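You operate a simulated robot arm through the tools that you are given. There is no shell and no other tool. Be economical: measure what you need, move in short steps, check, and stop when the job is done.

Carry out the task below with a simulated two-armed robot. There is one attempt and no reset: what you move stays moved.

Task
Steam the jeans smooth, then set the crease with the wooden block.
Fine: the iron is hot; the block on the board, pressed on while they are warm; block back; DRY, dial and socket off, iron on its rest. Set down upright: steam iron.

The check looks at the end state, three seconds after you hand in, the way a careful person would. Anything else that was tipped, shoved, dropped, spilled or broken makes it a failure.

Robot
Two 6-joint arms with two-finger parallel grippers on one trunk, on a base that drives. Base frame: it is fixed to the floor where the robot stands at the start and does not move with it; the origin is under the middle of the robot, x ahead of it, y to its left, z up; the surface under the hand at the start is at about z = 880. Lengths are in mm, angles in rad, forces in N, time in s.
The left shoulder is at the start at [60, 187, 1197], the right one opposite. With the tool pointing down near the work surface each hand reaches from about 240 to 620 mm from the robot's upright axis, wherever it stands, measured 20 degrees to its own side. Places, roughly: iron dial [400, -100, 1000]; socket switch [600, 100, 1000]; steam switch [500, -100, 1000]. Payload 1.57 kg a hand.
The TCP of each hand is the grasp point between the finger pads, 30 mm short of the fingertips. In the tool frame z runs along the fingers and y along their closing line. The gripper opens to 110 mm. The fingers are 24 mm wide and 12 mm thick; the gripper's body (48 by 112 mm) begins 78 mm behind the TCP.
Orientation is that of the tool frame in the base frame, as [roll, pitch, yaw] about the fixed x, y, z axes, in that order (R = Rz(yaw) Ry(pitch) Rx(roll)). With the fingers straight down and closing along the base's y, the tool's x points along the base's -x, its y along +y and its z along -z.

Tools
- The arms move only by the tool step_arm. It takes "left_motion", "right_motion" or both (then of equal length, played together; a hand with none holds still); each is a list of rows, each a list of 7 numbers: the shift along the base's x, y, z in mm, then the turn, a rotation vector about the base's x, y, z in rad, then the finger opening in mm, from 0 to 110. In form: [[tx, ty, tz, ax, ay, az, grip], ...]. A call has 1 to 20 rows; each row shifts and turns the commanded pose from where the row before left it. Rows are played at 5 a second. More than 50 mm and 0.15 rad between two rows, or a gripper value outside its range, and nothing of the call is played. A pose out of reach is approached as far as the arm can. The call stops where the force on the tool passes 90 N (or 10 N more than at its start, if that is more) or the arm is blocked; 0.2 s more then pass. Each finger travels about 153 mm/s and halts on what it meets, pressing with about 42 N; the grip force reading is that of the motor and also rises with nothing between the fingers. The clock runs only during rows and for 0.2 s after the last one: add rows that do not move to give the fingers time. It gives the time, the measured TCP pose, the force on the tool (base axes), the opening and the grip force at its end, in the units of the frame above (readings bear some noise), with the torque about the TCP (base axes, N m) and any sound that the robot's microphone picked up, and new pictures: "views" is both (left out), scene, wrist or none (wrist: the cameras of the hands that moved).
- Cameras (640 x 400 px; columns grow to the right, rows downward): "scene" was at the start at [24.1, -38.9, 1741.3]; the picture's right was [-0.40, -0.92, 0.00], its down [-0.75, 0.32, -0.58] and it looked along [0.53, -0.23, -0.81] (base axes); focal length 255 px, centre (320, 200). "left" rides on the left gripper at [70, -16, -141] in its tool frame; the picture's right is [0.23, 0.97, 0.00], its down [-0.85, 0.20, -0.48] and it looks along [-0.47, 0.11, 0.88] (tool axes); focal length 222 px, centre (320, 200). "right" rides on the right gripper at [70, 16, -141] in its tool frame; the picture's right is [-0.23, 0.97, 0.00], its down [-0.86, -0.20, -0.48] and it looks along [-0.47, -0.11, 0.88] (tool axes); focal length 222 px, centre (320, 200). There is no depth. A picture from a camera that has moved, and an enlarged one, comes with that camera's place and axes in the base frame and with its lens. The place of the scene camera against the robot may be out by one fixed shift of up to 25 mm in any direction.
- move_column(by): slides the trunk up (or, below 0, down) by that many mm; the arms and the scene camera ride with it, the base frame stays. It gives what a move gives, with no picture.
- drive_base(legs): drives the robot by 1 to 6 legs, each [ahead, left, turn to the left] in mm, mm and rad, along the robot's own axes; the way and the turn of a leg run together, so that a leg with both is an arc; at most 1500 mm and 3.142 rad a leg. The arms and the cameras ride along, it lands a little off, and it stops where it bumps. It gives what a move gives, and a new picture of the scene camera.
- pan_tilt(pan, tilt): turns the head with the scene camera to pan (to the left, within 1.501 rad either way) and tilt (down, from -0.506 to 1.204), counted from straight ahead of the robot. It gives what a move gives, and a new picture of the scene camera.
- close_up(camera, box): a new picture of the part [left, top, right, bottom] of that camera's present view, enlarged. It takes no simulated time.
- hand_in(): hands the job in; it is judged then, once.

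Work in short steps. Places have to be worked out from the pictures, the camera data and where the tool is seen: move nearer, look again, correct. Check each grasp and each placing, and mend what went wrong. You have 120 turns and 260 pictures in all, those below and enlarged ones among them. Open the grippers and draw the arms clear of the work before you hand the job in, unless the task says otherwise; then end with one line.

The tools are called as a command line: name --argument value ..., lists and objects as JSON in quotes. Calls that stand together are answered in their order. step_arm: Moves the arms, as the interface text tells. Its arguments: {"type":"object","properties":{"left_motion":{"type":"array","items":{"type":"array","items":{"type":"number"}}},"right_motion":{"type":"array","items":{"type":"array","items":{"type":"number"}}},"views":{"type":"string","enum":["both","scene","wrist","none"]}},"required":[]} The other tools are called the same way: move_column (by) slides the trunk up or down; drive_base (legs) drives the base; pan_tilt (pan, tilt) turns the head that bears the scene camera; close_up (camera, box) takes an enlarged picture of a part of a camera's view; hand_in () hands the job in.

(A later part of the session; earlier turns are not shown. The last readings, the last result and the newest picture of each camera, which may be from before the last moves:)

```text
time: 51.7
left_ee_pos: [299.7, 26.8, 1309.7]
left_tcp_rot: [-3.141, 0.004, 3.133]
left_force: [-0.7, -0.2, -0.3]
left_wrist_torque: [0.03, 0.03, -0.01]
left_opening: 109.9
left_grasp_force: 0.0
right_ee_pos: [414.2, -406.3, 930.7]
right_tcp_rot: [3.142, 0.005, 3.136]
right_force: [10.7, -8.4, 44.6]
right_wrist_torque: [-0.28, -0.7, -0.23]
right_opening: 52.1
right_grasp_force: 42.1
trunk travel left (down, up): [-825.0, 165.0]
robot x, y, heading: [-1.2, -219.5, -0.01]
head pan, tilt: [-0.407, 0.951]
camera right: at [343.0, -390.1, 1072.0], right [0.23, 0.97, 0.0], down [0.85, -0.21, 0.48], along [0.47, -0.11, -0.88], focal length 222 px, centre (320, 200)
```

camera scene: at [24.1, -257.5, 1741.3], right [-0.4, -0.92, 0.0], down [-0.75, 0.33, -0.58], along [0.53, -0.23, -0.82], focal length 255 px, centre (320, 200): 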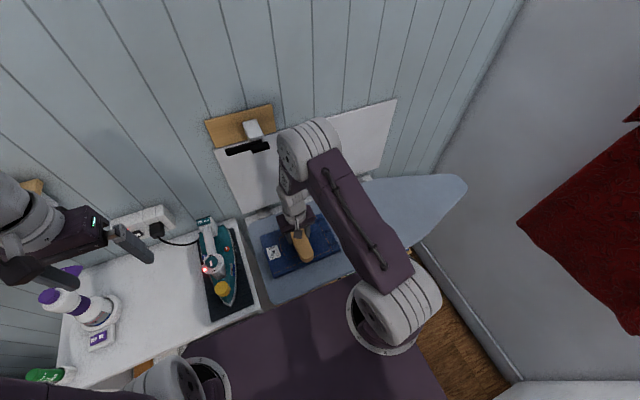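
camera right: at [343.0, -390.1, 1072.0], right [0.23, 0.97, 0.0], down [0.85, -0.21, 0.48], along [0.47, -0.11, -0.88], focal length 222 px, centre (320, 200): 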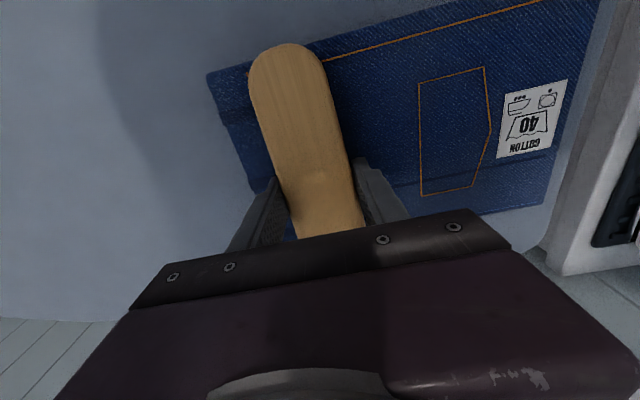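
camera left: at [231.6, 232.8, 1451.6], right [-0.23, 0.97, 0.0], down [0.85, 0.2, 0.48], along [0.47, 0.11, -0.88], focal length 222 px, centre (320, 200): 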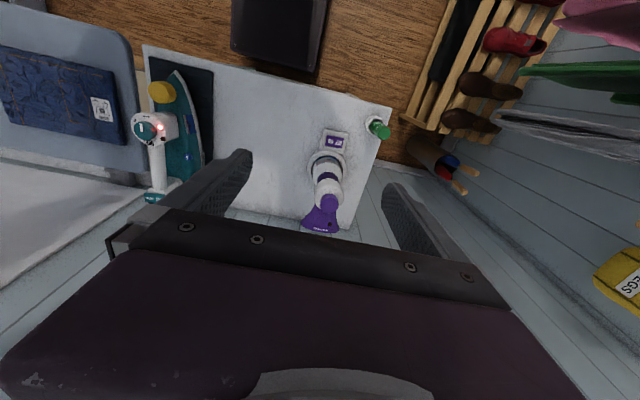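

Pressed at three places; a crisp crease line is now visible. Lift and carry the block back to its place (379,-576), yaw −0.06.

step_arm --right_motion '[[0, 0, 25, 0, 0, 0, 30], [0, 0, 15, 0, 0, 0, 30], [-9, -43, 0, 0, 0, -0.02, 30], [-9, -43, 0, 0, 0, -0.02, 30], [-9, -43, 0, 0, 0, -0.022, 30], [-8, -41, 0, 0, 0, 0, 30], [0, 0, -25, 0, 0, 0, 30], [0, 0, -15, 0, 0, 0, 30], [0, 0, -5, 0, 0, 0, 30]]' --views "both"

close_up --camera "scene" --box '[230, 190, 400, 310]'

```text
time: 53.7
left_ee_pos: [301.8, 26.4, 1310.4]
left_tcp_rot: [-3.139, 0.001, 3.133]
left_force: [0.3, 0.3, 0.4]
left_wrist_torque: [0.0, 0.01, 0.02]
left_opening: 109.9
left_grasp_force: 0.0
right_ee_pos: [375.2, -577.0, 923.9]
right_tcp_rot: [3.141, 0.0, 3.074]
right_force: [0.3, -0.3, -2.8]
right_wrist_torque: [0.01, -0.01, -0.04]
right_opening: 52.3
right_grasp_force: 42.1
trunk travel left (down, up): [-825.0, 165.0]
robot x, y, heading: [-1.6, -217.3, -0.012]
head pan, tilt: [-0.407, 0.951]
camera scene: at [22.7, -257.7, 1741.3], right [-0.4, -0.92, 0.0], down [-0.75, 0.33, -0.58], along [0.53, -0.23, -0.81], focal length 255 px, centre (320, 200)
camera right: at [306.1, -556.5, 1064.9], right [0.29, 0.96, 0.0], down [0.84, -0.26, 0.48], along [0.46, -0.14, -0.88], focal length 222 px, centre (320, 200)
```

scene: 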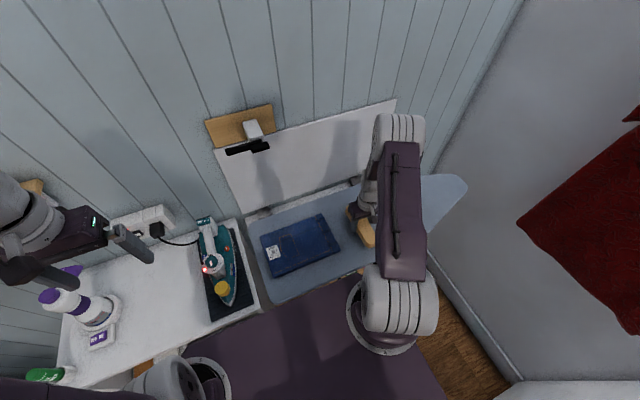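
right: 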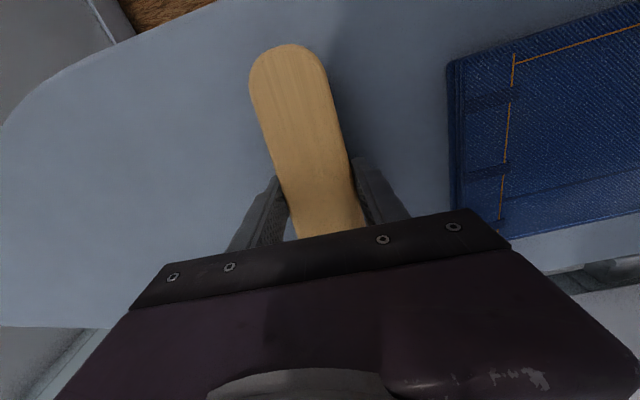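

```text
3.33 times, centred on (315, 250) of scene
camera zoom: at [22.7, -257.7, 1741.3], right [-0.4, -0.92, 0.0], down [-0.75, 0.33, -0.58], along [0.53, -0.23, -0.81], focal length 851 px, centre (337, 33)
```

zoom: 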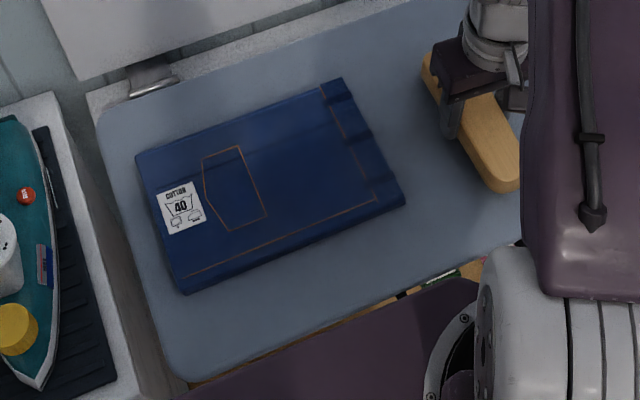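

Jeans are in place with a crease. Shift 3 mm forward, lower to contact, release and lift.

step_arm --right_motion '[[3, 1, -2, 0, 0, 0, 30], [0, 0, -2, 0, 0, 0, 30], [0, 0, -1, 0, 0, 0, 30], [0, 0, 0, 0, 0, 0, 30]]' --views "none"

```text
time: 54.7
left_ee_pos: [302.7, 26.4, 1310.2]
left_tcp_rot: [-3.138, 0.001, 3.133]
left_force: [0.0, -0.8, -0.1]
left_wrist_torque: [0.03, 0.01, 0.0]
left_opening: 110.1
left_grasp_force: 0.0
right_ee_pos: [378.8, -577.1, 920.6]
right_tcp_rot: [3.14, 0.0, 3.072]
right_force: [0.7, 1.2, -3.6]
right_wrist_torque: [0.0, 0.01, 0.0]
right_opening: 52.3
right_grasp_force: 41.7
trunk travel left (down, up): [-825.0, 165.0]
robot x, y, heading: [2.1, -215.9, -0.008]
head pan, tilt: [-0.407, 0.951]
```

Not yet in contact; lower a few mm more.

step_arm --right_motion '[[0, 0, -1.5, 0, 0, 0, 30], [0, 0, -1.5, 0, 0, 0, 30], [0, 0, 0, 0, 0, 0, 30]]' --views "none"

```text
time: 55.5
left_ee_pos: [303.0, 27.4, 1309.7]
left_tcp_rot: [-3.141, 0.001, 3.132]
left_force: [-0.7, 1.4, 0.0]
left_wrist_torque: [0.01, -0.03, 0.01]
left_opening: 109.8
left_grasp_force: 0.1
right_ee_pos: [380.4, -577.0, 915.1]
right_tcp_rot: [3.141, 0.0, 3.071]
right_force: [0.7, -0.6, -2.6]
right_wrist_torque: [-0.01, 0.03, -0.01]
right_opening: 52.1
right_grasp_force: 42.5
trunk travel left (down, up): [-825.0, 165.0]
robot x, y, heading: [4.4, -217.5, -0.011]
head pan, tilt: [-0.407, 0.951]
```

step_arm --right_motion '[[0, 0, -1.5, 0, 0, 0, 30], [0, 0, -1, 0, 0, 0, 30], [0, 0, 0, 0, 0, 0, 30]]' --views "wrist"

```text
time: 56.3
left_ee_pos: [302.8, 26.9, 1309.7]
left_tcp_rot: [-3.14, 0.001, 3.133]
left_force: [0.0, -0.5, 0.7]
left_wrist_torque: [-0.04, -0.01, -0.01]
left_opening: 109.9
left_grasp_force: 0.0
right_ee_pos: [380.5, -576.8, 915.3]
right_tcp_rot: [-3.141, 0.001, 3.072]
right_force: [0.0, 0.2, -2.9]
right_wrist_torque: [0.03, 0.01, 0.0]
right_opening: 52.5
right_grasp_force: 42.1
trunk travel left (down, up): [-825.0, 165.0]
robot x, y, heading: [-1.8, -215.3, -0.004]
head pan, tilt: [-0.407, 0.951]
camera right: at [311.7, -555.8, 1055.4], right [0.29, 0.96, 0.0], down [0.84, -0.26, 0.48], along [0.46, -0.14, -0.88], focal length 222 px, centre (320, 200)
```

right: 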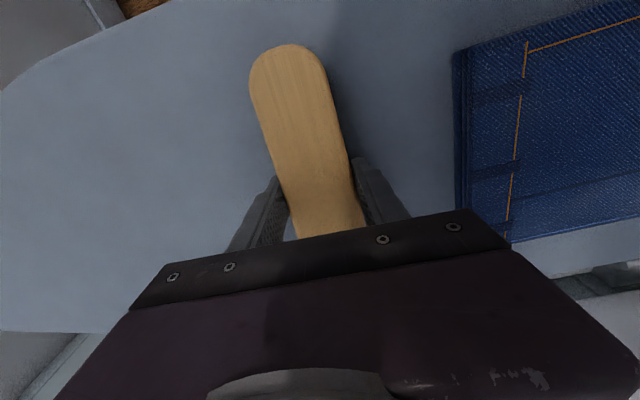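

step_arm --right_motion '[[0, 0, -1.5, 0, 0, 0, 30], [0, 0, -1, 0, 0, 0, 30], [0, 0, -1, 0, 0, 0, 30], [0, 0, 0, 0, 0, 0, 30]]' --views "none"

```text
time: 57.3
left_ee_pos: [302.3, 27.9, 1310.8]
left_tcp_rot: [-3.14, 0.0, 3.133]
left_force: [-0.3, -0.5, -0.3]
left_wrist_torque: [-0.01, 0.01, -0.02]
left_opening: 110.3
left_grasp_force: 0.0
right_ee_pos: [381.3, -578.1, 912.5]
right_tcp_rot: [-3.14, 0.002, 3.072]
right_force: [2.2, -0.1, 1.3]
right_wrist_torque: [0.0, -0.44, 0.03]
right_opening: 52.1
right_grasp_force: 41.8
trunk travel left (down, up): [-825.0, 165.0]
robot x, y, heading: [1.0, -217.3, -0.008]
head pan, tilt: [-0.407, 0.951]
```

Contact now (+4 N). Release and rise straight up.

step_arm --right_motion '[[0, 0, 0, 0, 0, 0, 70], [0, 0, 0, 0, 0, 0, 90], [0, 0, 30, 0, 0, 0, 90], [0, 0, 40, 0, 0, 0, 90], [0, 0, 45, 0, 0, 0, 90], [0, 0, 45, 0, 0, 0, 90]]' --views "both"

close_up --camera "right" --box '[150, 0, 500, 220]'

```text
time: 58.7
left_ee_pos: [301.2, 27.5, 1311.0]
left_tcp_rot: [-3.14, 0.004, 3.133]
left_force: [0.0, 0.3, 0.0]
left_wrist_torque: [-0.02, -0.01, 0.01]
left_opening: 109.9
left_grasp_force: 0.0
right_ee_pos: [379.3, -574.0, 1070.2]
right_tcp_rot: [3.141, 0.0, 3.073]
right_force: [0.5, -0.3, -0.3]
right_wrist_torque: [-0.04, -0.02, -0.02]
right_opening: 90.0
right_grasp_force: 0.0
trunk travel left (down, up): [-825.0, 165.0]
robot x, y, heading: [1.7, -217.2, -0.01]
head pan, tilt: [-0.407, 0.951]
camera scene: at [21.6, -255.6, 1741.3], right [-0.4, -0.92, 0.0], down [-0.75, 0.33, -0.58], along [0.53, -0.23, -0.81], focal length 255 px, centre (320, 200)
camera right: at [311.2, -552.7, 1212.7], right [0.29, 0.96, 0.0], down [0.84, -0.26, 0.48], along [0.46, -0.14, -0.88], focal length 222 px, centre (320, 200)
```

scene: 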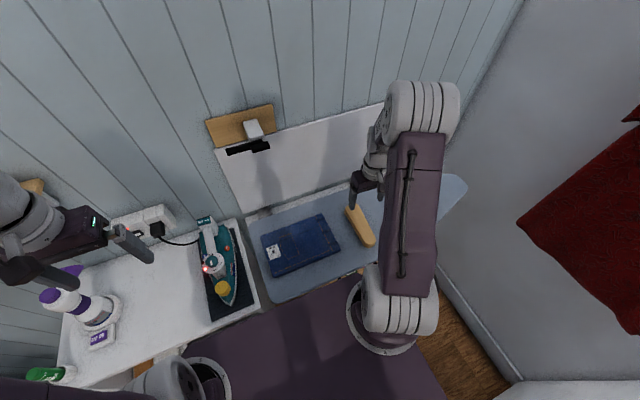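
right: 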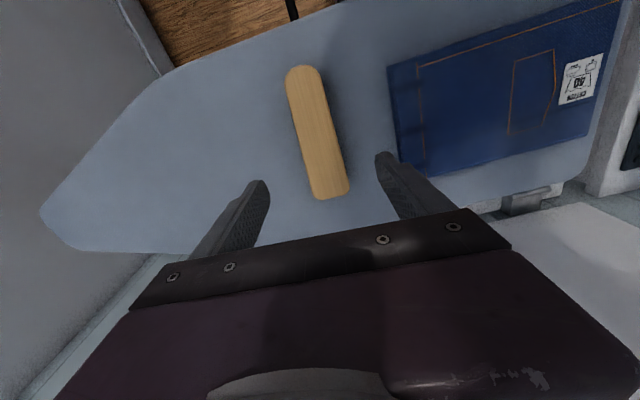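

```text
1.82 times, centred on (325, 110) of right
camera zoom: at [311.2, -552.7, 1212.7], right [0.29, 0.96, 0.0], down [0.84, -0.26, 0.48], along [0.46, -0.14, -0.88], focal length 404 px, centre (311, 364)
```

zoom: 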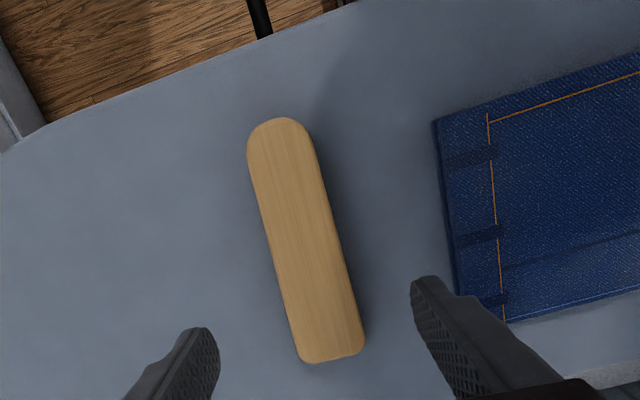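

Block is back, jeans creased. Drive back to the starting position for the switches.

drive_base --legs '[[0, 217, 0.01]]'

close_up --camera "scene" --box '[180, 170, 310, 300]'

```text
time: 60.4
left_ee_pos: [302.4, 244.1, 1311.0]
left_tcp_rot: [-3.141, 0.002, 3.137]
left_force: [0.4, -0.4, 0.1]
left_wrist_torque: [0.03, 0.0, 0.0]
left_opening: 110.1
left_grasp_force: 0.0
right_ee_pos: [384.0, -356.3, 1069.0]
right_tcp_rot: [3.14, 0.001, 3.075]
right_force: [-0.7, -0.2, -1.0]
right_wrist_torque: [0.01, -0.03, 0.01]
right_opening: 89.7
right_grasp_force: 0.0
trunk travel left (down, up): [-825.0, 165.0]
robot x, y, heading: [-1.0, 2.2, -0.003]
head pan, tilt: [-0.407, 0.951]
camera scene: at [24.4, -41.2, 1741.3], right [-0.4, -0.92, 0.0], down [-0.75, 0.33, -0.58], along [0.53, -0.23, -0.82], focal length 255 px, centre (320, 200)
```

scene: 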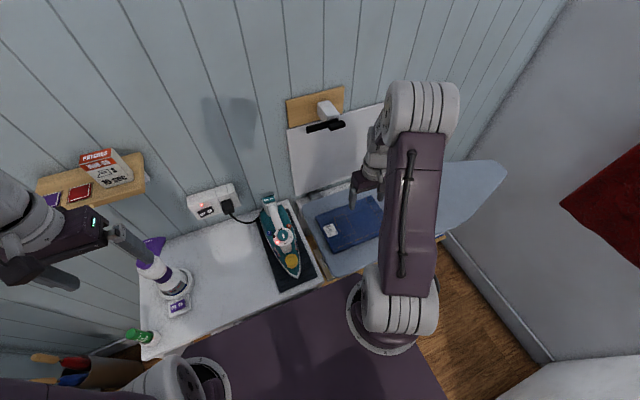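

```text
3.08 times, centred on (245, 235) of scene
camera zoom: at [24.4, -41.2, 1741.3], right [-0.4, -0.92, 0.0], down [-0.75, 0.33, -0.58], along [0.53, -0.23, -0.82], focal length 785 px, centre (551, 92)
```

zoom: 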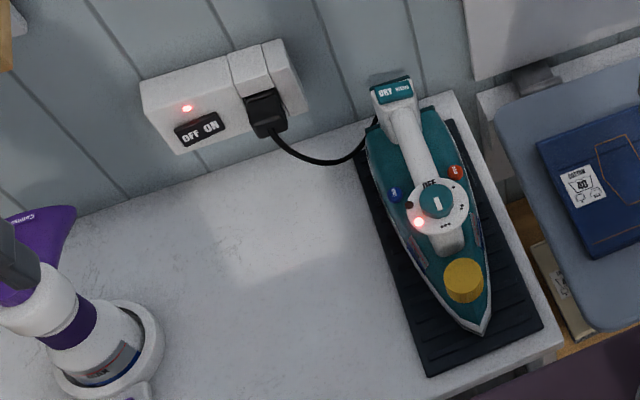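

Everything is in place. Bring the right hand (closed) above the DRY end of the rocker.

step_arm --right_motion '[[0, 0, 40, 0, 0, 0.033, 40], [0, 0, 30, 0, 0, 0.033, 0], [19.4, 37.9, 0, 0, 0, 0, 0], [19.4, 37.9, 0, 0, 0, 0, 0], [19.4, 37.9, 0, 0, 0, 0, 0], [19.4, 37.9, 0, 0, 0, 0, 0], [19.4, 37.9, 0, 0, 0, 0, 0], [19.4, 37.9, 0, 0, 0, 0, 0], [19.4, 37.9, 0, 0, 0, 0, 0], [19.2, 37.7, 0, 0, 0, 0, 0], [0, 0, -35, 0, 0, 0, 0], [0, 0, -30, 0, 0, 0, 0]]' --views "wrist"

close_up --camera "right" --box '[250, 120, 390, 210]'

```text
time: 63.0
left_ee_pos: [303.1, 247.3, 1309.4]
left_tcp_rot: [-3.14, 0.002, 3.136]
left_force: [-0.7, 0.5, 0.9]
left_wrist_torque: [0.03, -0.01, 0.0]
left_opening: 109.8
left_grasp_force: 0.0
right_ee_pos: [540.3, -49.8, 1078.2]
right_tcp_rot: [-3.141, 0.0, -3.14]
right_force: [-0.2, 0.6, 0.0]
right_wrist_torque: [-0.01, 0.03, -0.03]
right_opening: 0.0
right_grasp_force: 21.0
trunk travel left (down, up): [-825.0, 165.0]
robot x, y, heading: [1.5, 2.1, -0.005]
head pan, tilt: [-0.407, 0.951]
camera right: at [470.9, -33.1, 1218.4], right [0.23, 0.97, 0.0], down [0.85, -0.2, 0.48], along [0.47, -0.11, -0.88], focal length 222 px, centre (320, 200)
```

right: 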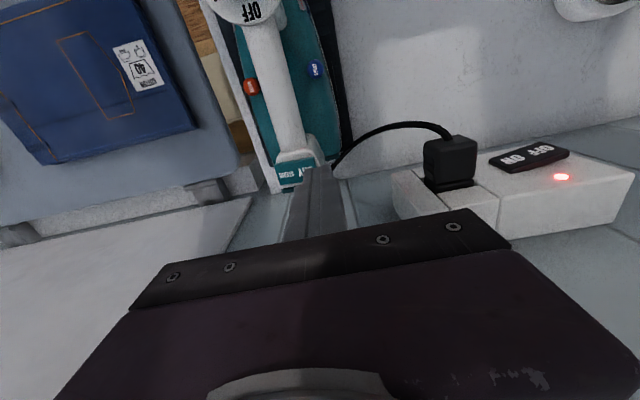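

```text
4.44 times, centred on (320, 165) of right
camera zoom: at [470.9, -33.1, 1218.4], right [0.23, 0.97, 0.0], down [0.85, -0.2, 0.48], along [0.47, -0.11, -0.88], focal length 987 px, centre (320, 356)
```

zoom: 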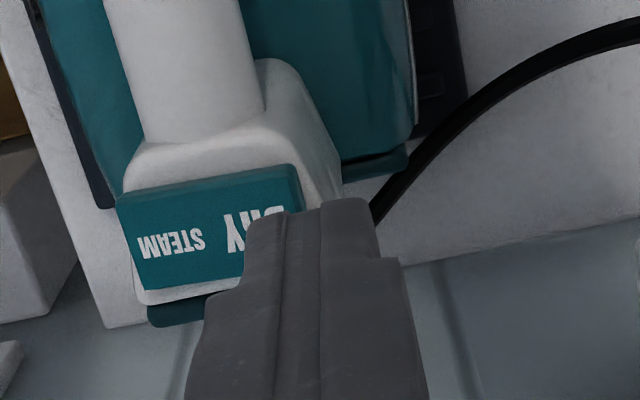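

Finger is ~8 mm too far left; correct to y≈-58, then press in small steps.

step_arm --right_motion '[[2, -8, 0, 0, 0, 0, 0], [0, 0, -10, 0, 0, 0, 0], [0, 0, -7, 0, 0, 0, 0], [0, 0, -4, 0, 0, 0, 0], [0, 0, -3, 0, 0, 0, 0], [0, 0, -2, 0, 0, 0, 0]]' --views "none"

close_up --camera "right" --box '[250, 120, 390, 210]'

```text
time: 64.4
left_ee_pos: [301.0, 248.4, 1311.0]
left_tcp_rot: [-3.14, 0.005, 3.135]
left_force: [0.4, -0.7, 0.3]
left_wrist_torque: [0.01, -0.01, 0.0]
left_opening: 109.9
left_grasp_force: 0.0
right_ee_pos: [540.1, -56.1, 1053.2]
right_tcp_rot: [3.139, 0.008, -3.141]
right_force: [3.4, 0.8, 23.7]
right_wrist_torque: [-0.16, -0.04, 0.06]
right_opening: 0.0
right_grasp_force: 21.5
trunk travel left (down, up): [-825.0, 165.0]
robot x, y, heading: [1.4, 2.6, -0.004]
head pan, tilt: [-0.407, 0.951]
heard: click
```

```text
4.44 times, centred on (320, 165) of right
camera zoom: at [469.7, -40.8, 1193.2], right [0.23, 0.97, 0.0], down [0.85, -0.2, 0.48], along [0.47, -0.11, -0.87], focal length 987 px, centre (320, 356)
```

zoom: 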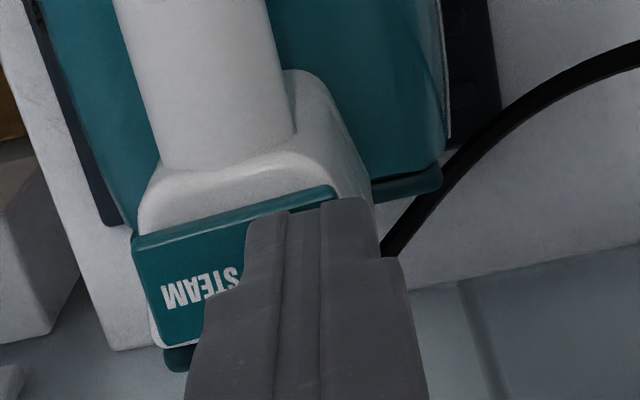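

Click: DRY is set. Lift and move above the dial to measure the knob.

step_arm --right_motion '[[0, 0, 40, 0, 0, 0, 0], [0, 0, 40, 0, 0, 0, 0], [-40, -4, 0, 0, 0, 0, 70], [-40, -5, 0, 0, 0, 0, 70], [-40, -5, 0, 0, 0, 0, 70], [-25, 0, 0, 0, 0, 0, 70]]' --views "wrist"

close_up --camera "right" --box '[250, 120, 390, 210]'

close_up --camera "left" --box '[110, 90, 200, 150]'

close_up --camera "scene" --box '[255, 185, 315, 250]'

```text
time: 65.8
left_ee_pos: [303.0, 248.2, 1310.4]
left_tcp_rot: [-3.14, 0.003, 3.135]
left_force: [-0.6, -0.1, 0.0]
left_wrist_torque: [0.02, 0.0, -0.01]
left_opening: 110.2
left_grasp_force: 0.0
right_ee_pos: [393.3, -74.6, 1128.4]
right_tcp_rot: [-3.141, -0.001, 3.141]
right_force: [-0.1, -0.9, 0.1]
right_wrist_torque: [-0.01, -0.02, 0.02]
right_opening: 70.0
right_grasp_force: 0.0
trunk travel left (down, up): [-825.0, 165.0]
robot x, y, heading: [-2.3, 1.7, -0.01]
head pan, tilt: [-0.407, 0.951]
camera right: at [324.7, -58.0, 1270.0], right [0.23, 0.97, 0.0], down [0.85, -0.2, 0.48], along [0.47, -0.11, -0.88], focal length 222 px, centre (320, 200)
```

right: 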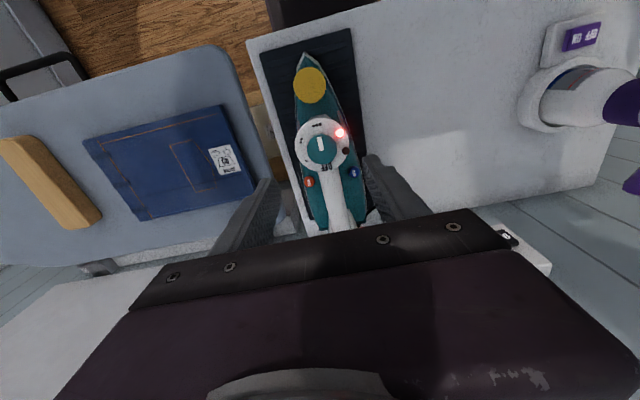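

```text
4.44 times, centred on (320, 165) of right
camera zoom: at [324.7, -58.0, 1270.0], right [0.23, 0.97, 0.0], down [0.85, -0.2, 0.48], along [0.47, -0.11, -0.88], focal length 987 px, centre (320, 356)
```

zoom: 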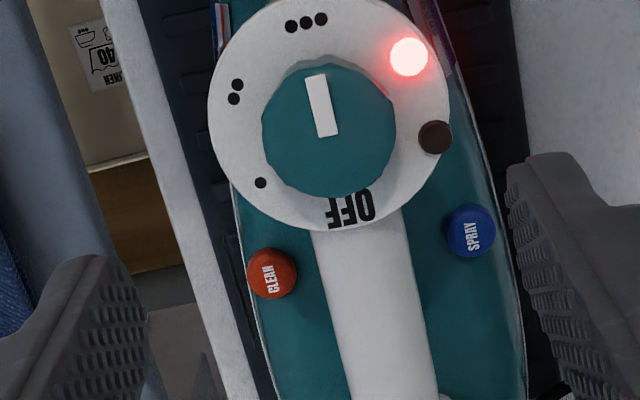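

```text
6.67 times, centred on (155, 120) of left
camera zoom: at [232.4, 232.5, 1451.5], right [-0.22, 0.97, 0.0], down [0.85, 0.2, 0.48], along [0.47, 0.1, -0.88], focal length 1481 px, centre (1420, 733)
```

zoom: 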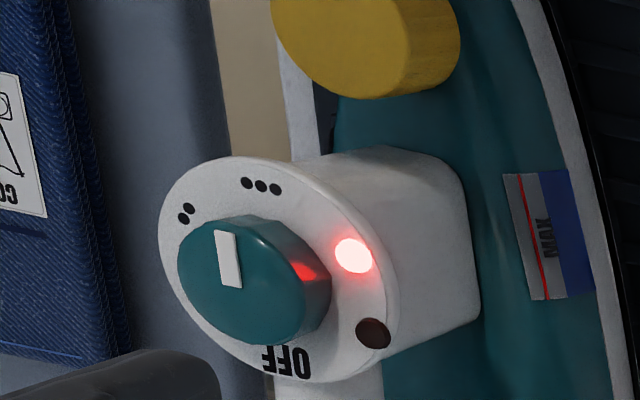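

```text
6.15 times, centred on (285, 218) of scene
camera zoom: at [23.2, -37.0, 1741.3], right [-0.4, -0.92, 0.0], down [-0.75, 0.33, -0.58], along [0.53, -0.23, -0.81], focal length 1570 px, centre (535, 92)
```

zoom: 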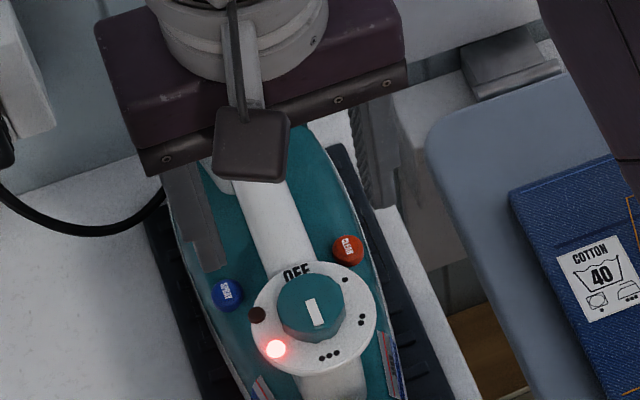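

Knob centre ≈ (394,-71.5), Ø≈35 mm, top ≈ 1022, disc ≈ 1005; OFF is +180° (about +z) from •••. I'll do two 90° turns; first yaw the hand −45° and come lower.

step_arm --right_motion '[[0, 1, -10, 0, 0, -0.131, 70], [0, 1, -10, 0, 0, -0.131, 70], [0, 1, -10, 0, 0, -0.131, 70], [0, 0, -10, 0, 0, -0.131, 70], [0, 0, -10, 0, 0, -0.131, 70], [0, 0, -8, 0, 0, -0.13, 70], [0, 0, 0, 0, 0, 0, 70]]' --views "both"

close_up --camera "right" --box '[220, 120, 420, 240]'

close_up --camera "left" --box '[90, 70, 210, 160]'

```text
time: 67.4
left_ee_pos: [304.1, 248.2, 1309.9]
left_tcp_rot: [-3.141, 0.001, 3.137]
left_force: [-0.3, 0.1, -0.4]
left_wrist_torque: [0.02, -0.01, 0.0]
left_opening: 109.9
left_grasp_force: 0.0
right_ee_pos: [396.0, -70.8, 1070.6]
right_tcp_rot: [3.142, 0.0, 2.356]
right_force: [0.3, 0.4, 0.2]
right_wrist_torque: [0.0, 0.0, -0.02]
right_opening: 70.0
right_grasp_force: 0.2
trunk travel left (down, up): [-825.0, 165.0]
robot x, y, heading: [1.7, 2.4, -0.006]
head pan, tilt: [-0.407, 0.951]
camera scene: at [24.3, -37.3, 1741.3], right [-0.4, -0.92, 0.0], down [-0.75, 0.33, -0.58], along [0.53, -0.23, -0.81], focal length 255 px, centre (320, 200)
camera right: at [357.6, -8.8, 1212.0], right [0.85, 0.53, 0.0], down [0.46, -0.75, 0.48], along [0.25, -0.41, -0.88], focal length 222 px, centre (320, 200)
```

scene: 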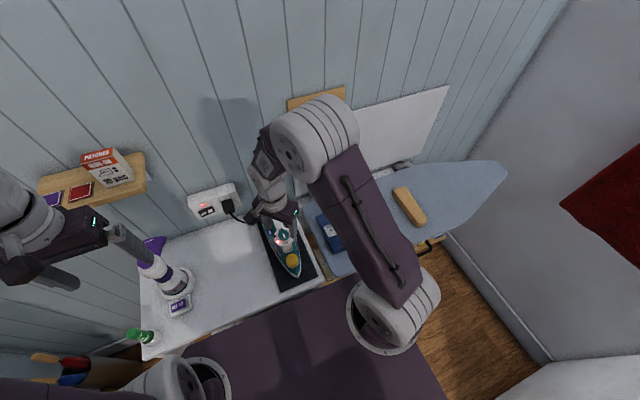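
right: 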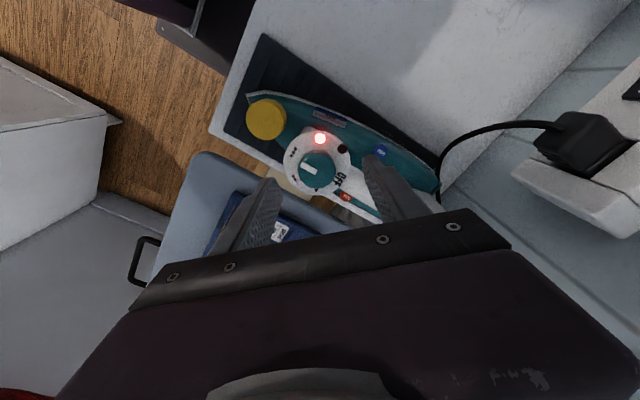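

```text
3.20 times, centred on (320, 180) of right
camera zoom: at [357.6, -8.8, 1212.0], right [0.85, 0.53, 0.0], down [0.46, -0.75, 0.48], along [0.25, -0.41, -0.88], focal length 711 px, centre (320, 264)
```

zoom: 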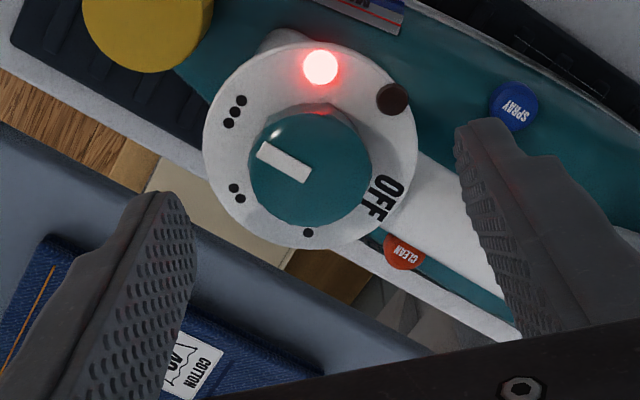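

```text
4.44 times, centred on (150, 115) of left
camera zoom: at [233.3, 232.3, 1451.4], right [-0.22, 0.97, 0.0], down [0.85, 0.2, 0.48], along [0.47, 0.1, -0.88], focal length 987 px, centre (1076, 578)
```

zoom: 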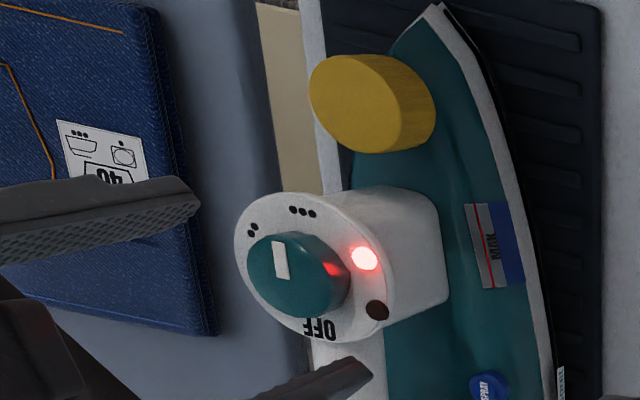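

Knob centre is 2 mm off toward (−x,−y); correct, descend to z≈1042 and grip.

step_arm --right_motion '[[-2, -1.5, -12, 0, 0, 0, 60], [0, 0, -10, 0, 0, 0, 60], [0, 0, -6, 0, 0, 0, 60], [0, 0, 0, 0, 0, 0, 60]]' --views "none"

close_up --camera "left" --box '[90, 70, 210, 160]'

close_up --camera "right" --box '[220, 120, 420, 240]'

```text
time: 68.4
left_ee_pos: [301.5, 247.6, 1309.8]
left_tcp_rot: [-3.139, 0.004, 3.136]
left_force: [0.5, 0.7, 1.0]
left_wrist_torque: [0.03, -0.02, 0.01]
left_opening: 110.1
left_grasp_force: 0.1
right_ee_pos: [393.8, -70.8, 1043.0]
right_tcp_rot: [3.138, 0.001, 2.357]
right_force: [1.7, -2.2, 15.1]
right_wrist_torque: [-0.39, 0.3, 0.07]
right_opening: 60.0
right_grasp_force: 0.7
trunk travel left (down, up): [-825.0, 165.0]
robot x, y, heading: [1.2, 1.0, -0.008]
head pan, tilt: [-0.407, 0.951]
```

```text
4.44 times, centred on (150, 115) of left
camera zoom: at [232.2, 232.1, 1451.9], right [-0.22, 0.97, 0.0], down [0.85, 0.2, 0.48], along [0.47, 0.11, -0.88], focal length 987 px, centre (1076, 578)
```

zoom: 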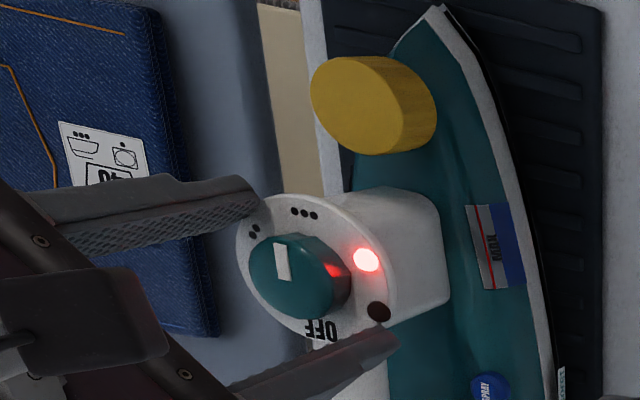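

```text
3.20 times, centred on (320, 180) of right
camera zoom: at [355.1, -10.2, 1184.3], right [0.85, 0.53, 0.0], down [0.46, -0.75, 0.48], along [0.26, -0.41, -0.88], focal length 711 px, centre (320, 264)
```

zoom: 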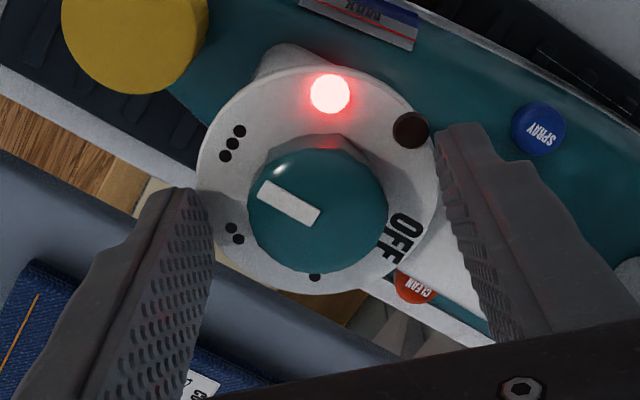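

Fingertips are touching the disc (15 N), so disc is at ≈1013. Raise 3 mm and close on the knob.

step_arm --right_motion '[[0, 0, 3, 0, 0, 0, 60], [0, 0, 1, 0, 0, 0, 45], [0, 0, 0, 0, 0, 0, 30], [0, 0, 0, 0, 0, 0, 20], [0, 0, 0, 0, 0, 0, 20]]' --views "none"

close_up --camera "right" --box '[220, 120, 420, 240]'

```text
time: 69.6
left_ee_pos: [302.6, 248.0, 1308.2]
left_tcp_rot: [-3.141, 0.001, 3.135]
left_force: [-0.2, -0.5, -0.1]
left_wrist_torque: [0.02, 0.02, 0.01]
left_opening: 110.0
left_grasp_force: 0.0
right_ee_pos: [393.8, -72.4, 1047.5]
right_tcp_rot: [-3.14, 0.0, 2.356]
right_force: [1.1, 1.5, -0.2]
right_wrist_torque: [-0.12, -0.17, 0.01]
right_opening: 32.7
right_grasp_force: 41.5
trunk travel left (down, up): [-825.0, 165.0]
robot x, y, heading: [3.4, 4.8, -0.004]
head pan, tilt: [-0.407, 0.951]
```

```text
3.20 times, centred on (320, 180) of right
camera zoom: at [355.8, -11.3, 1188.0], right [0.85, 0.53, 0.0], down [0.46, -0.75, 0.48], along [0.25, -0.41, -0.88], focal length 711 px, centre (320, 264)
```

zoom: 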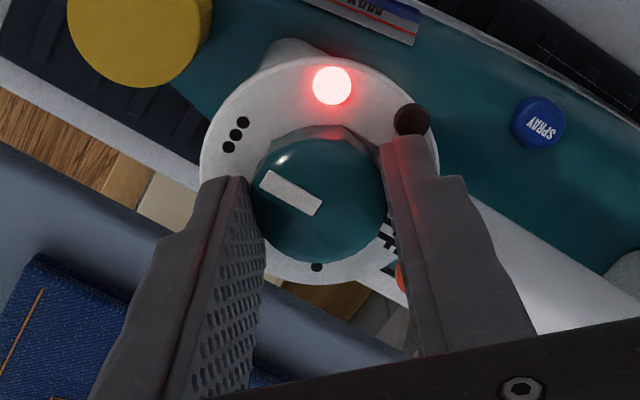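

Knob gripped (32.7 mm), tips clear of the disc. Turn +0.52 rad and check.

step_arm --right_motion '[[0, 0, 0, 0, 0, 0.13, 20], [0, 0, 0, 0, 0, 0.13, 20], [0, 0, 0, 0, 0, 0.13, 20], [0, 0, 0, 0, 0, 0.13, 20]]' --views "none"

close_up --camera "right" --box '[220, 120, 420, 240]'

```text
time: 70.6
left_ee_pos: [302.7, 246.2, 1309.2]
left_tcp_rot: [3.141, 0.002, 3.135]
left_force: [0.1, 0.2, 1.4]
left_wrist_torque: [0.02, 0.03, 0.02]
left_opening: 110.0
left_grasp_force: 0.1
right_ee_pos: [393.8, -71.5, 1045.2]
right_tcp_rot: [3.14, 0.001, 2.879]
right_force: [2.4, 0.5, 8.6]
right_wrist_torque: [0.22, 1.03, -0.04]
right_opening: 32.7
right_grasp_force: 40.8
trunk travel left (down, up): [-825.0, 165.0]
robot x, y, heading: [-0.0, 6.8, -0.004]
head pan, tilt: [-0.407, 0.951]
```

```text
3.20 times, centred on (320, 180) of right
camera zoom: at [330.4, -38.0, 1187.9], right [0.47, 0.88, 0.0], down [0.77, -0.42, 0.48], along [0.42, -0.23, -0.88], focal length 711 px, centre (320, 264)
```

zoom: 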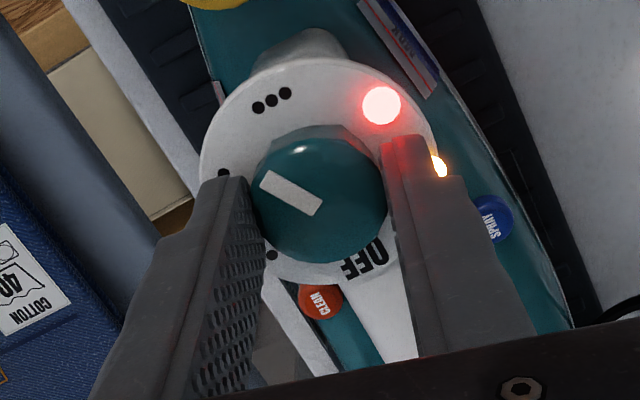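

The knob turned along (second lamp lit amber = at temperature). A fingertip is riding on that lamp (8.6 N), so release, raise 3 mm, regrip and continue.

step_arm --right_motion '[[0, 0, 0, 0, 0, 0, 45], [0, 0, 3, 0, 0, 0, 45], [0, 0, 0, 0, 0, 0, 20], [0, 0, 0, 0, 0, 0, 20], [0, 0, 0, 0, 0, 0.13, 20], [0, 0, 0, 0, 0, 0.13, 20], [0, 0, 0, 0, 0, 0.13, 20], [0, 0, 0, 0, 0, 0.13, 20]]' --views "none"

close_up --camera "right" --box '[220, 120, 420, 240]'

```text
time: 72.4
left_ee_pos: [304.0, 246.8, 1308.9]
left_tcp_rot: [-3.141, 0.003, 3.136]
left_force: [0.6, 0.3, 0.0]
left_wrist_torque: [-0.04, -0.01, 0.01]
left_opening: 110.0
left_grasp_force: 0.2
right_ee_pos: [395.1, -71.6, 1049.6]
right_tcp_rot: [3.141, -0.002, -2.885]
right_force: [0.0, 0.7, 0.4]
right_wrist_torque: [-0.11, 0.24, -0.01]
right_opening: 32.5
right_grasp_force: 41.1
trunk travel left (down, up): [-825.0, 165.0]
robot x, y, heading: [-0.2, 3.0, -0.008]
head pan, tilt: [-0.407, 0.951]
```

```text
3.20 times, centred on (320, 180) of right
camera zoom: at [323.0, -73.4, 1191.3], right [-0.03, 1.0, 0.0], down [0.88, 0.02, 0.48], along [0.48, 0.01, -0.88], focal length 711 px, centre (320, 264)
```

zoom: 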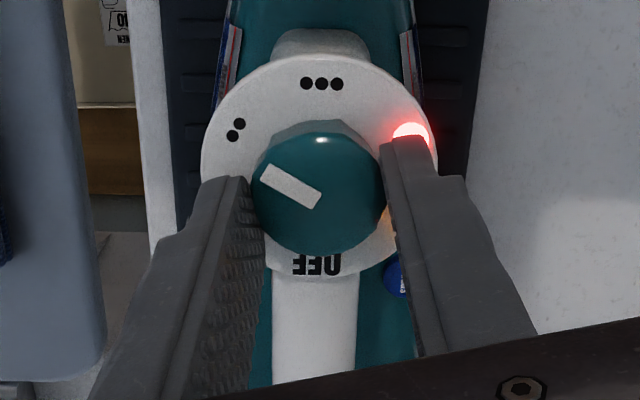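

Pointer is now at ••. Keep turning +0.78.

step_arm --right_motion '[[0, 0, 0, 0, 0, 0.13, 20], [0, 0, 0, 0, 0, 0.13, 20], [0, 0, 0, 0, 0, 0.13, 20], [0, 0, 0, 0, 0, 0.13, 20], [0, 0, 0, 0, 0, 0.13, 20], [0, 0, 0, 0, 0, 0.13, 20]]' --views "none"

close_up --camera "right" --box '[220, 120, 420, 240]'

```text
time: 73.8
left_ee_pos: [304.9, 247.2, 1311.3]
left_tcp_rot: [-3.139, 0.001, 3.137]
left_force: [-0.5, -0.3, -0.2]
left_wrist_torque: [0.02, -0.04, 0.03]
left_opening: 110.1
left_grasp_force: 0.0
right_ee_pos: [394.2, -72.1, 1050.3]
right_tcp_rot: [3.141, 0.001, -2.105]
right_force: [0.9, -0.5, -0.2]
right_wrist_torque: [0.01, 0.45, 0.0]
right_opening: 32.7
right_grasp_force: 40.9
trunk travel left (down, up): [-825.0, 165.0]
robot x, y, heading: [-0.5, 0.2, -0.006]
head pan, tilt: [-0.407, 0.951]
```

```text
3.20 times, centred on (320, 180) of right
camera zoom: at [344.8, -123.1, 1191.6], right [-0.72, 0.69, 0.0], down [0.61, 0.63, 0.48], along [0.33, 0.35, -0.88], focal length 711 px, centre (320, 264)
```

zoom: 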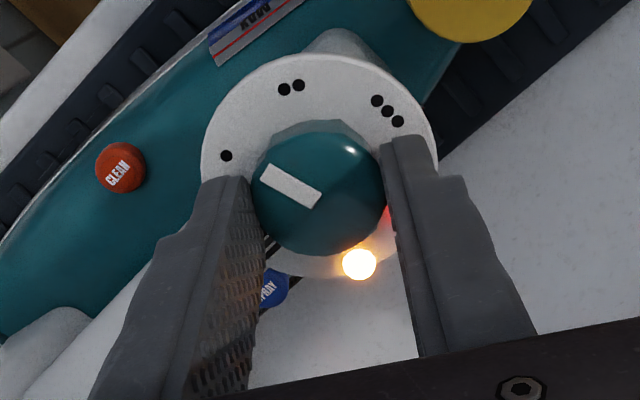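

Wrist still has room; continue +0.65.

step_arm --right_motion '[[0, 0, 0, 0, 0, 0.13, 20], [0, 0, 0, 0, 0, 0.13, 20], [0, 0, 0, 0, 0, 0.13, 20], [0, 0, 0, 0, 0, 0.13, 20], [0, 0, 0, 0, 0, 0.13, 20]]' --views "none"

close_up --camera "right" --box '[220, 120, 420, 240]'

```text
time: 75.0
left_ee_pos: [302.0, 247.7, 1309.6]
left_tcp_rot: [-3.139, 0.004, 3.137]
left_force: [-0.4, 0.3, -1.2]
left_wrist_torque: [-0.02, -0.01, 0.01]
left_opening: 110.1
left_grasp_force: 0.0
right_ee_pos: [393.6, -71.4, 1049.0]
right_tcp_rot: [-3.142, 0.001, -1.455]
right_force: [-3.1, -1.4, -0.1]
right_wrist_torque: [0.2, -0.19, -0.02]
right_opening: 32.6
right_grasp_force: 40.6
trunk travel left (down, up): [-825.0, 165.0]
robot x, y, heading: [1.3, 4.5, -0.008]
head pan, tilt: [-0.407, 0.951]
```

```text
3.20 times, centred on (320, 180) of right
camera zoom: at [385.2, -141.7, 1191.2], right [-0.99, 0.11, 0.0], down [0.1, 0.87, 0.48], along [0.05, 0.48, -0.88], focal length 711 px, centre (320, 264)
```

zoom: 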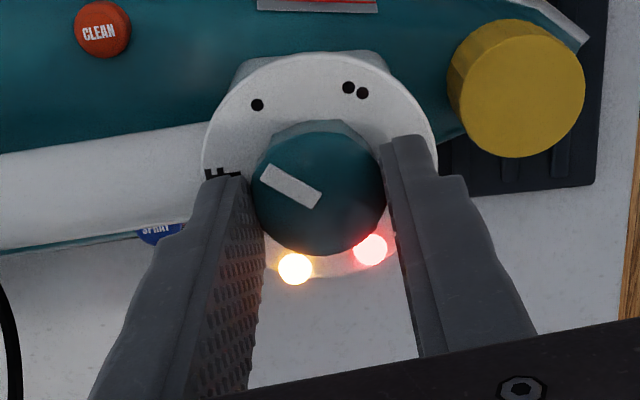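

About 0.65 rad remain to OFF; continue.

step_arm --right_motion '[[0, 0, 0, 0, 0, 0.13, 20], [0, 0, 0, 0, 0, 0.13, 20], [0, 0, 0, 0, 0, 0.13, 20], [0, 0, 0, 0, 0, 0.13, 20], [0, 0, 0, 0, 0, 0.1, 20]]' --views "none"

close_up --camera "right" --box '[220, 120, 420, 240]'

```text
time: 76.2
left_ee_pos: [304.9, 247.7, 1309.5]
left_tcp_rot: [-3.141, 0.001, 3.135]
left_force: [0.7, -1.2, 0.1]
left_wrist_torque: [0.02, 0.01, 0.0]
left_opening: 110.0
left_grasp_force: 0.1
right_ee_pos: [393.4, -71.8, 1049.4]
right_tcp_rot: [-3.14, 0.0, -0.835]
right_force: [0.2, -0.1, 0.3]
right_wrist_torque: [0.04, 0.39, 0.0]
right_opening: 32.9
right_grasp_force: 40.9
trunk travel left (down, up): [-825.0, 165.0]
robot x, y, heading: [-3.6, -0.2, -0.008]
head pan, tilt: [-0.407, 0.951]
```

```text
3.20 times, centred on (320, 180) of right
camera zoom: at [428.9, -133.8, 1191.6], right [-0.87, -0.49, 0.0], down [-0.43, 0.77, 0.48], along [-0.23, 0.42, -0.88], focal length 711 px, centre (320, 264)
```

zoom: 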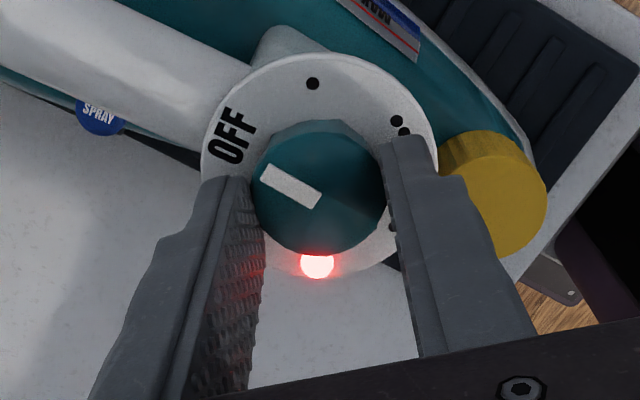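

Pointer now bears on OFF as it did on ••• before. Turn the last 0.05 rad, release and lift, then look.

step_arm --right_motion '[[0, 0, 0, 0, 0, 0.05, 20], [0, 0, 0, 0, 0, 0, 20], [0, 0, 0, 0, 0, 0, 60], [0, 0, 0, 0, 0, 0, 60], [0, 0, 40, 0, 0, 0, 60], [0, 0, 40, 0, 0, 0, 60]]' --views "none"

close_up --camera "right" --box '[260, 130, 380, 210]'

close_up --camera "scene" --box '[240, 190, 320, 280]'

```text
time: 77.6
left_ee_pos: [301.9, 246.9, 1310.4]
left_tcp_rot: [-3.139, 0.003, 3.136]
left_force: [0.7, 0.7, 0.5]
left_wrist_torque: [0.01, -0.02, 0.01]
left_opening: 110.1
left_grasp_force: 0.1
right_ee_pos: [390.7, -70.9, 1129.1]
right_tcp_rot: [-3.141, 0.0, -0.788]
right_force: [-0.5, -0.5, -0.3]
right_wrist_torque: [0.01, -0.04, 0.04]
right_opening: 59.9
right_grasp_force: 0.0
trunk travel left (down, up): [-825.0, 165.0]
robot x, y, heading: [1.5, 4.0, -0.004]
head pan, tilt: [-0.407, 0.951]
```

```text
5.00 times, centred on (320, 170) of right
camera zoom: at [428.2, -131.4, 1272.2], right [-0.85, -0.53, 0.0], down [-0.46, 0.75, 0.48], along [-0.25, 0.41, -0.88], focal length 1111 px, centre (320, 350)
```

zoom: 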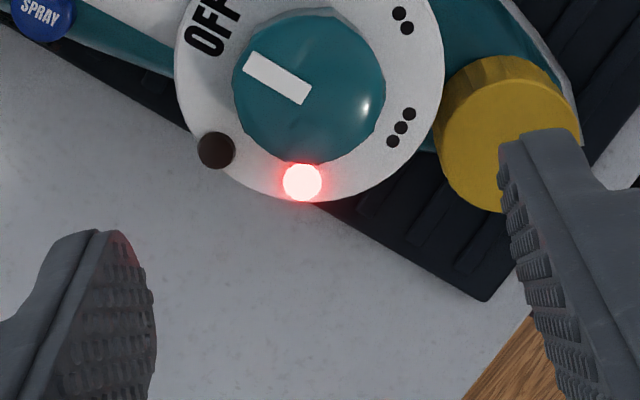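

```text
4.44 times, centred on (280, 235) of scene
camera zoom: at [22.4, -37.3, 1741.3], right [-0.4, -0.92, 0.0], down [-0.75, 0.33, -0.58], along [0.53, -0.23, -0.81], focal length 1134 px, centre (498, 44)
```

zoom: 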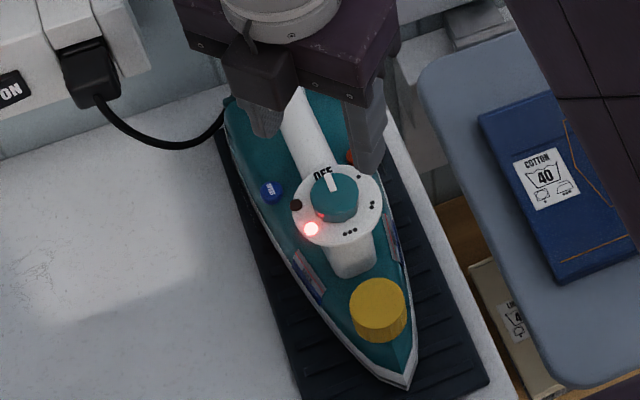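

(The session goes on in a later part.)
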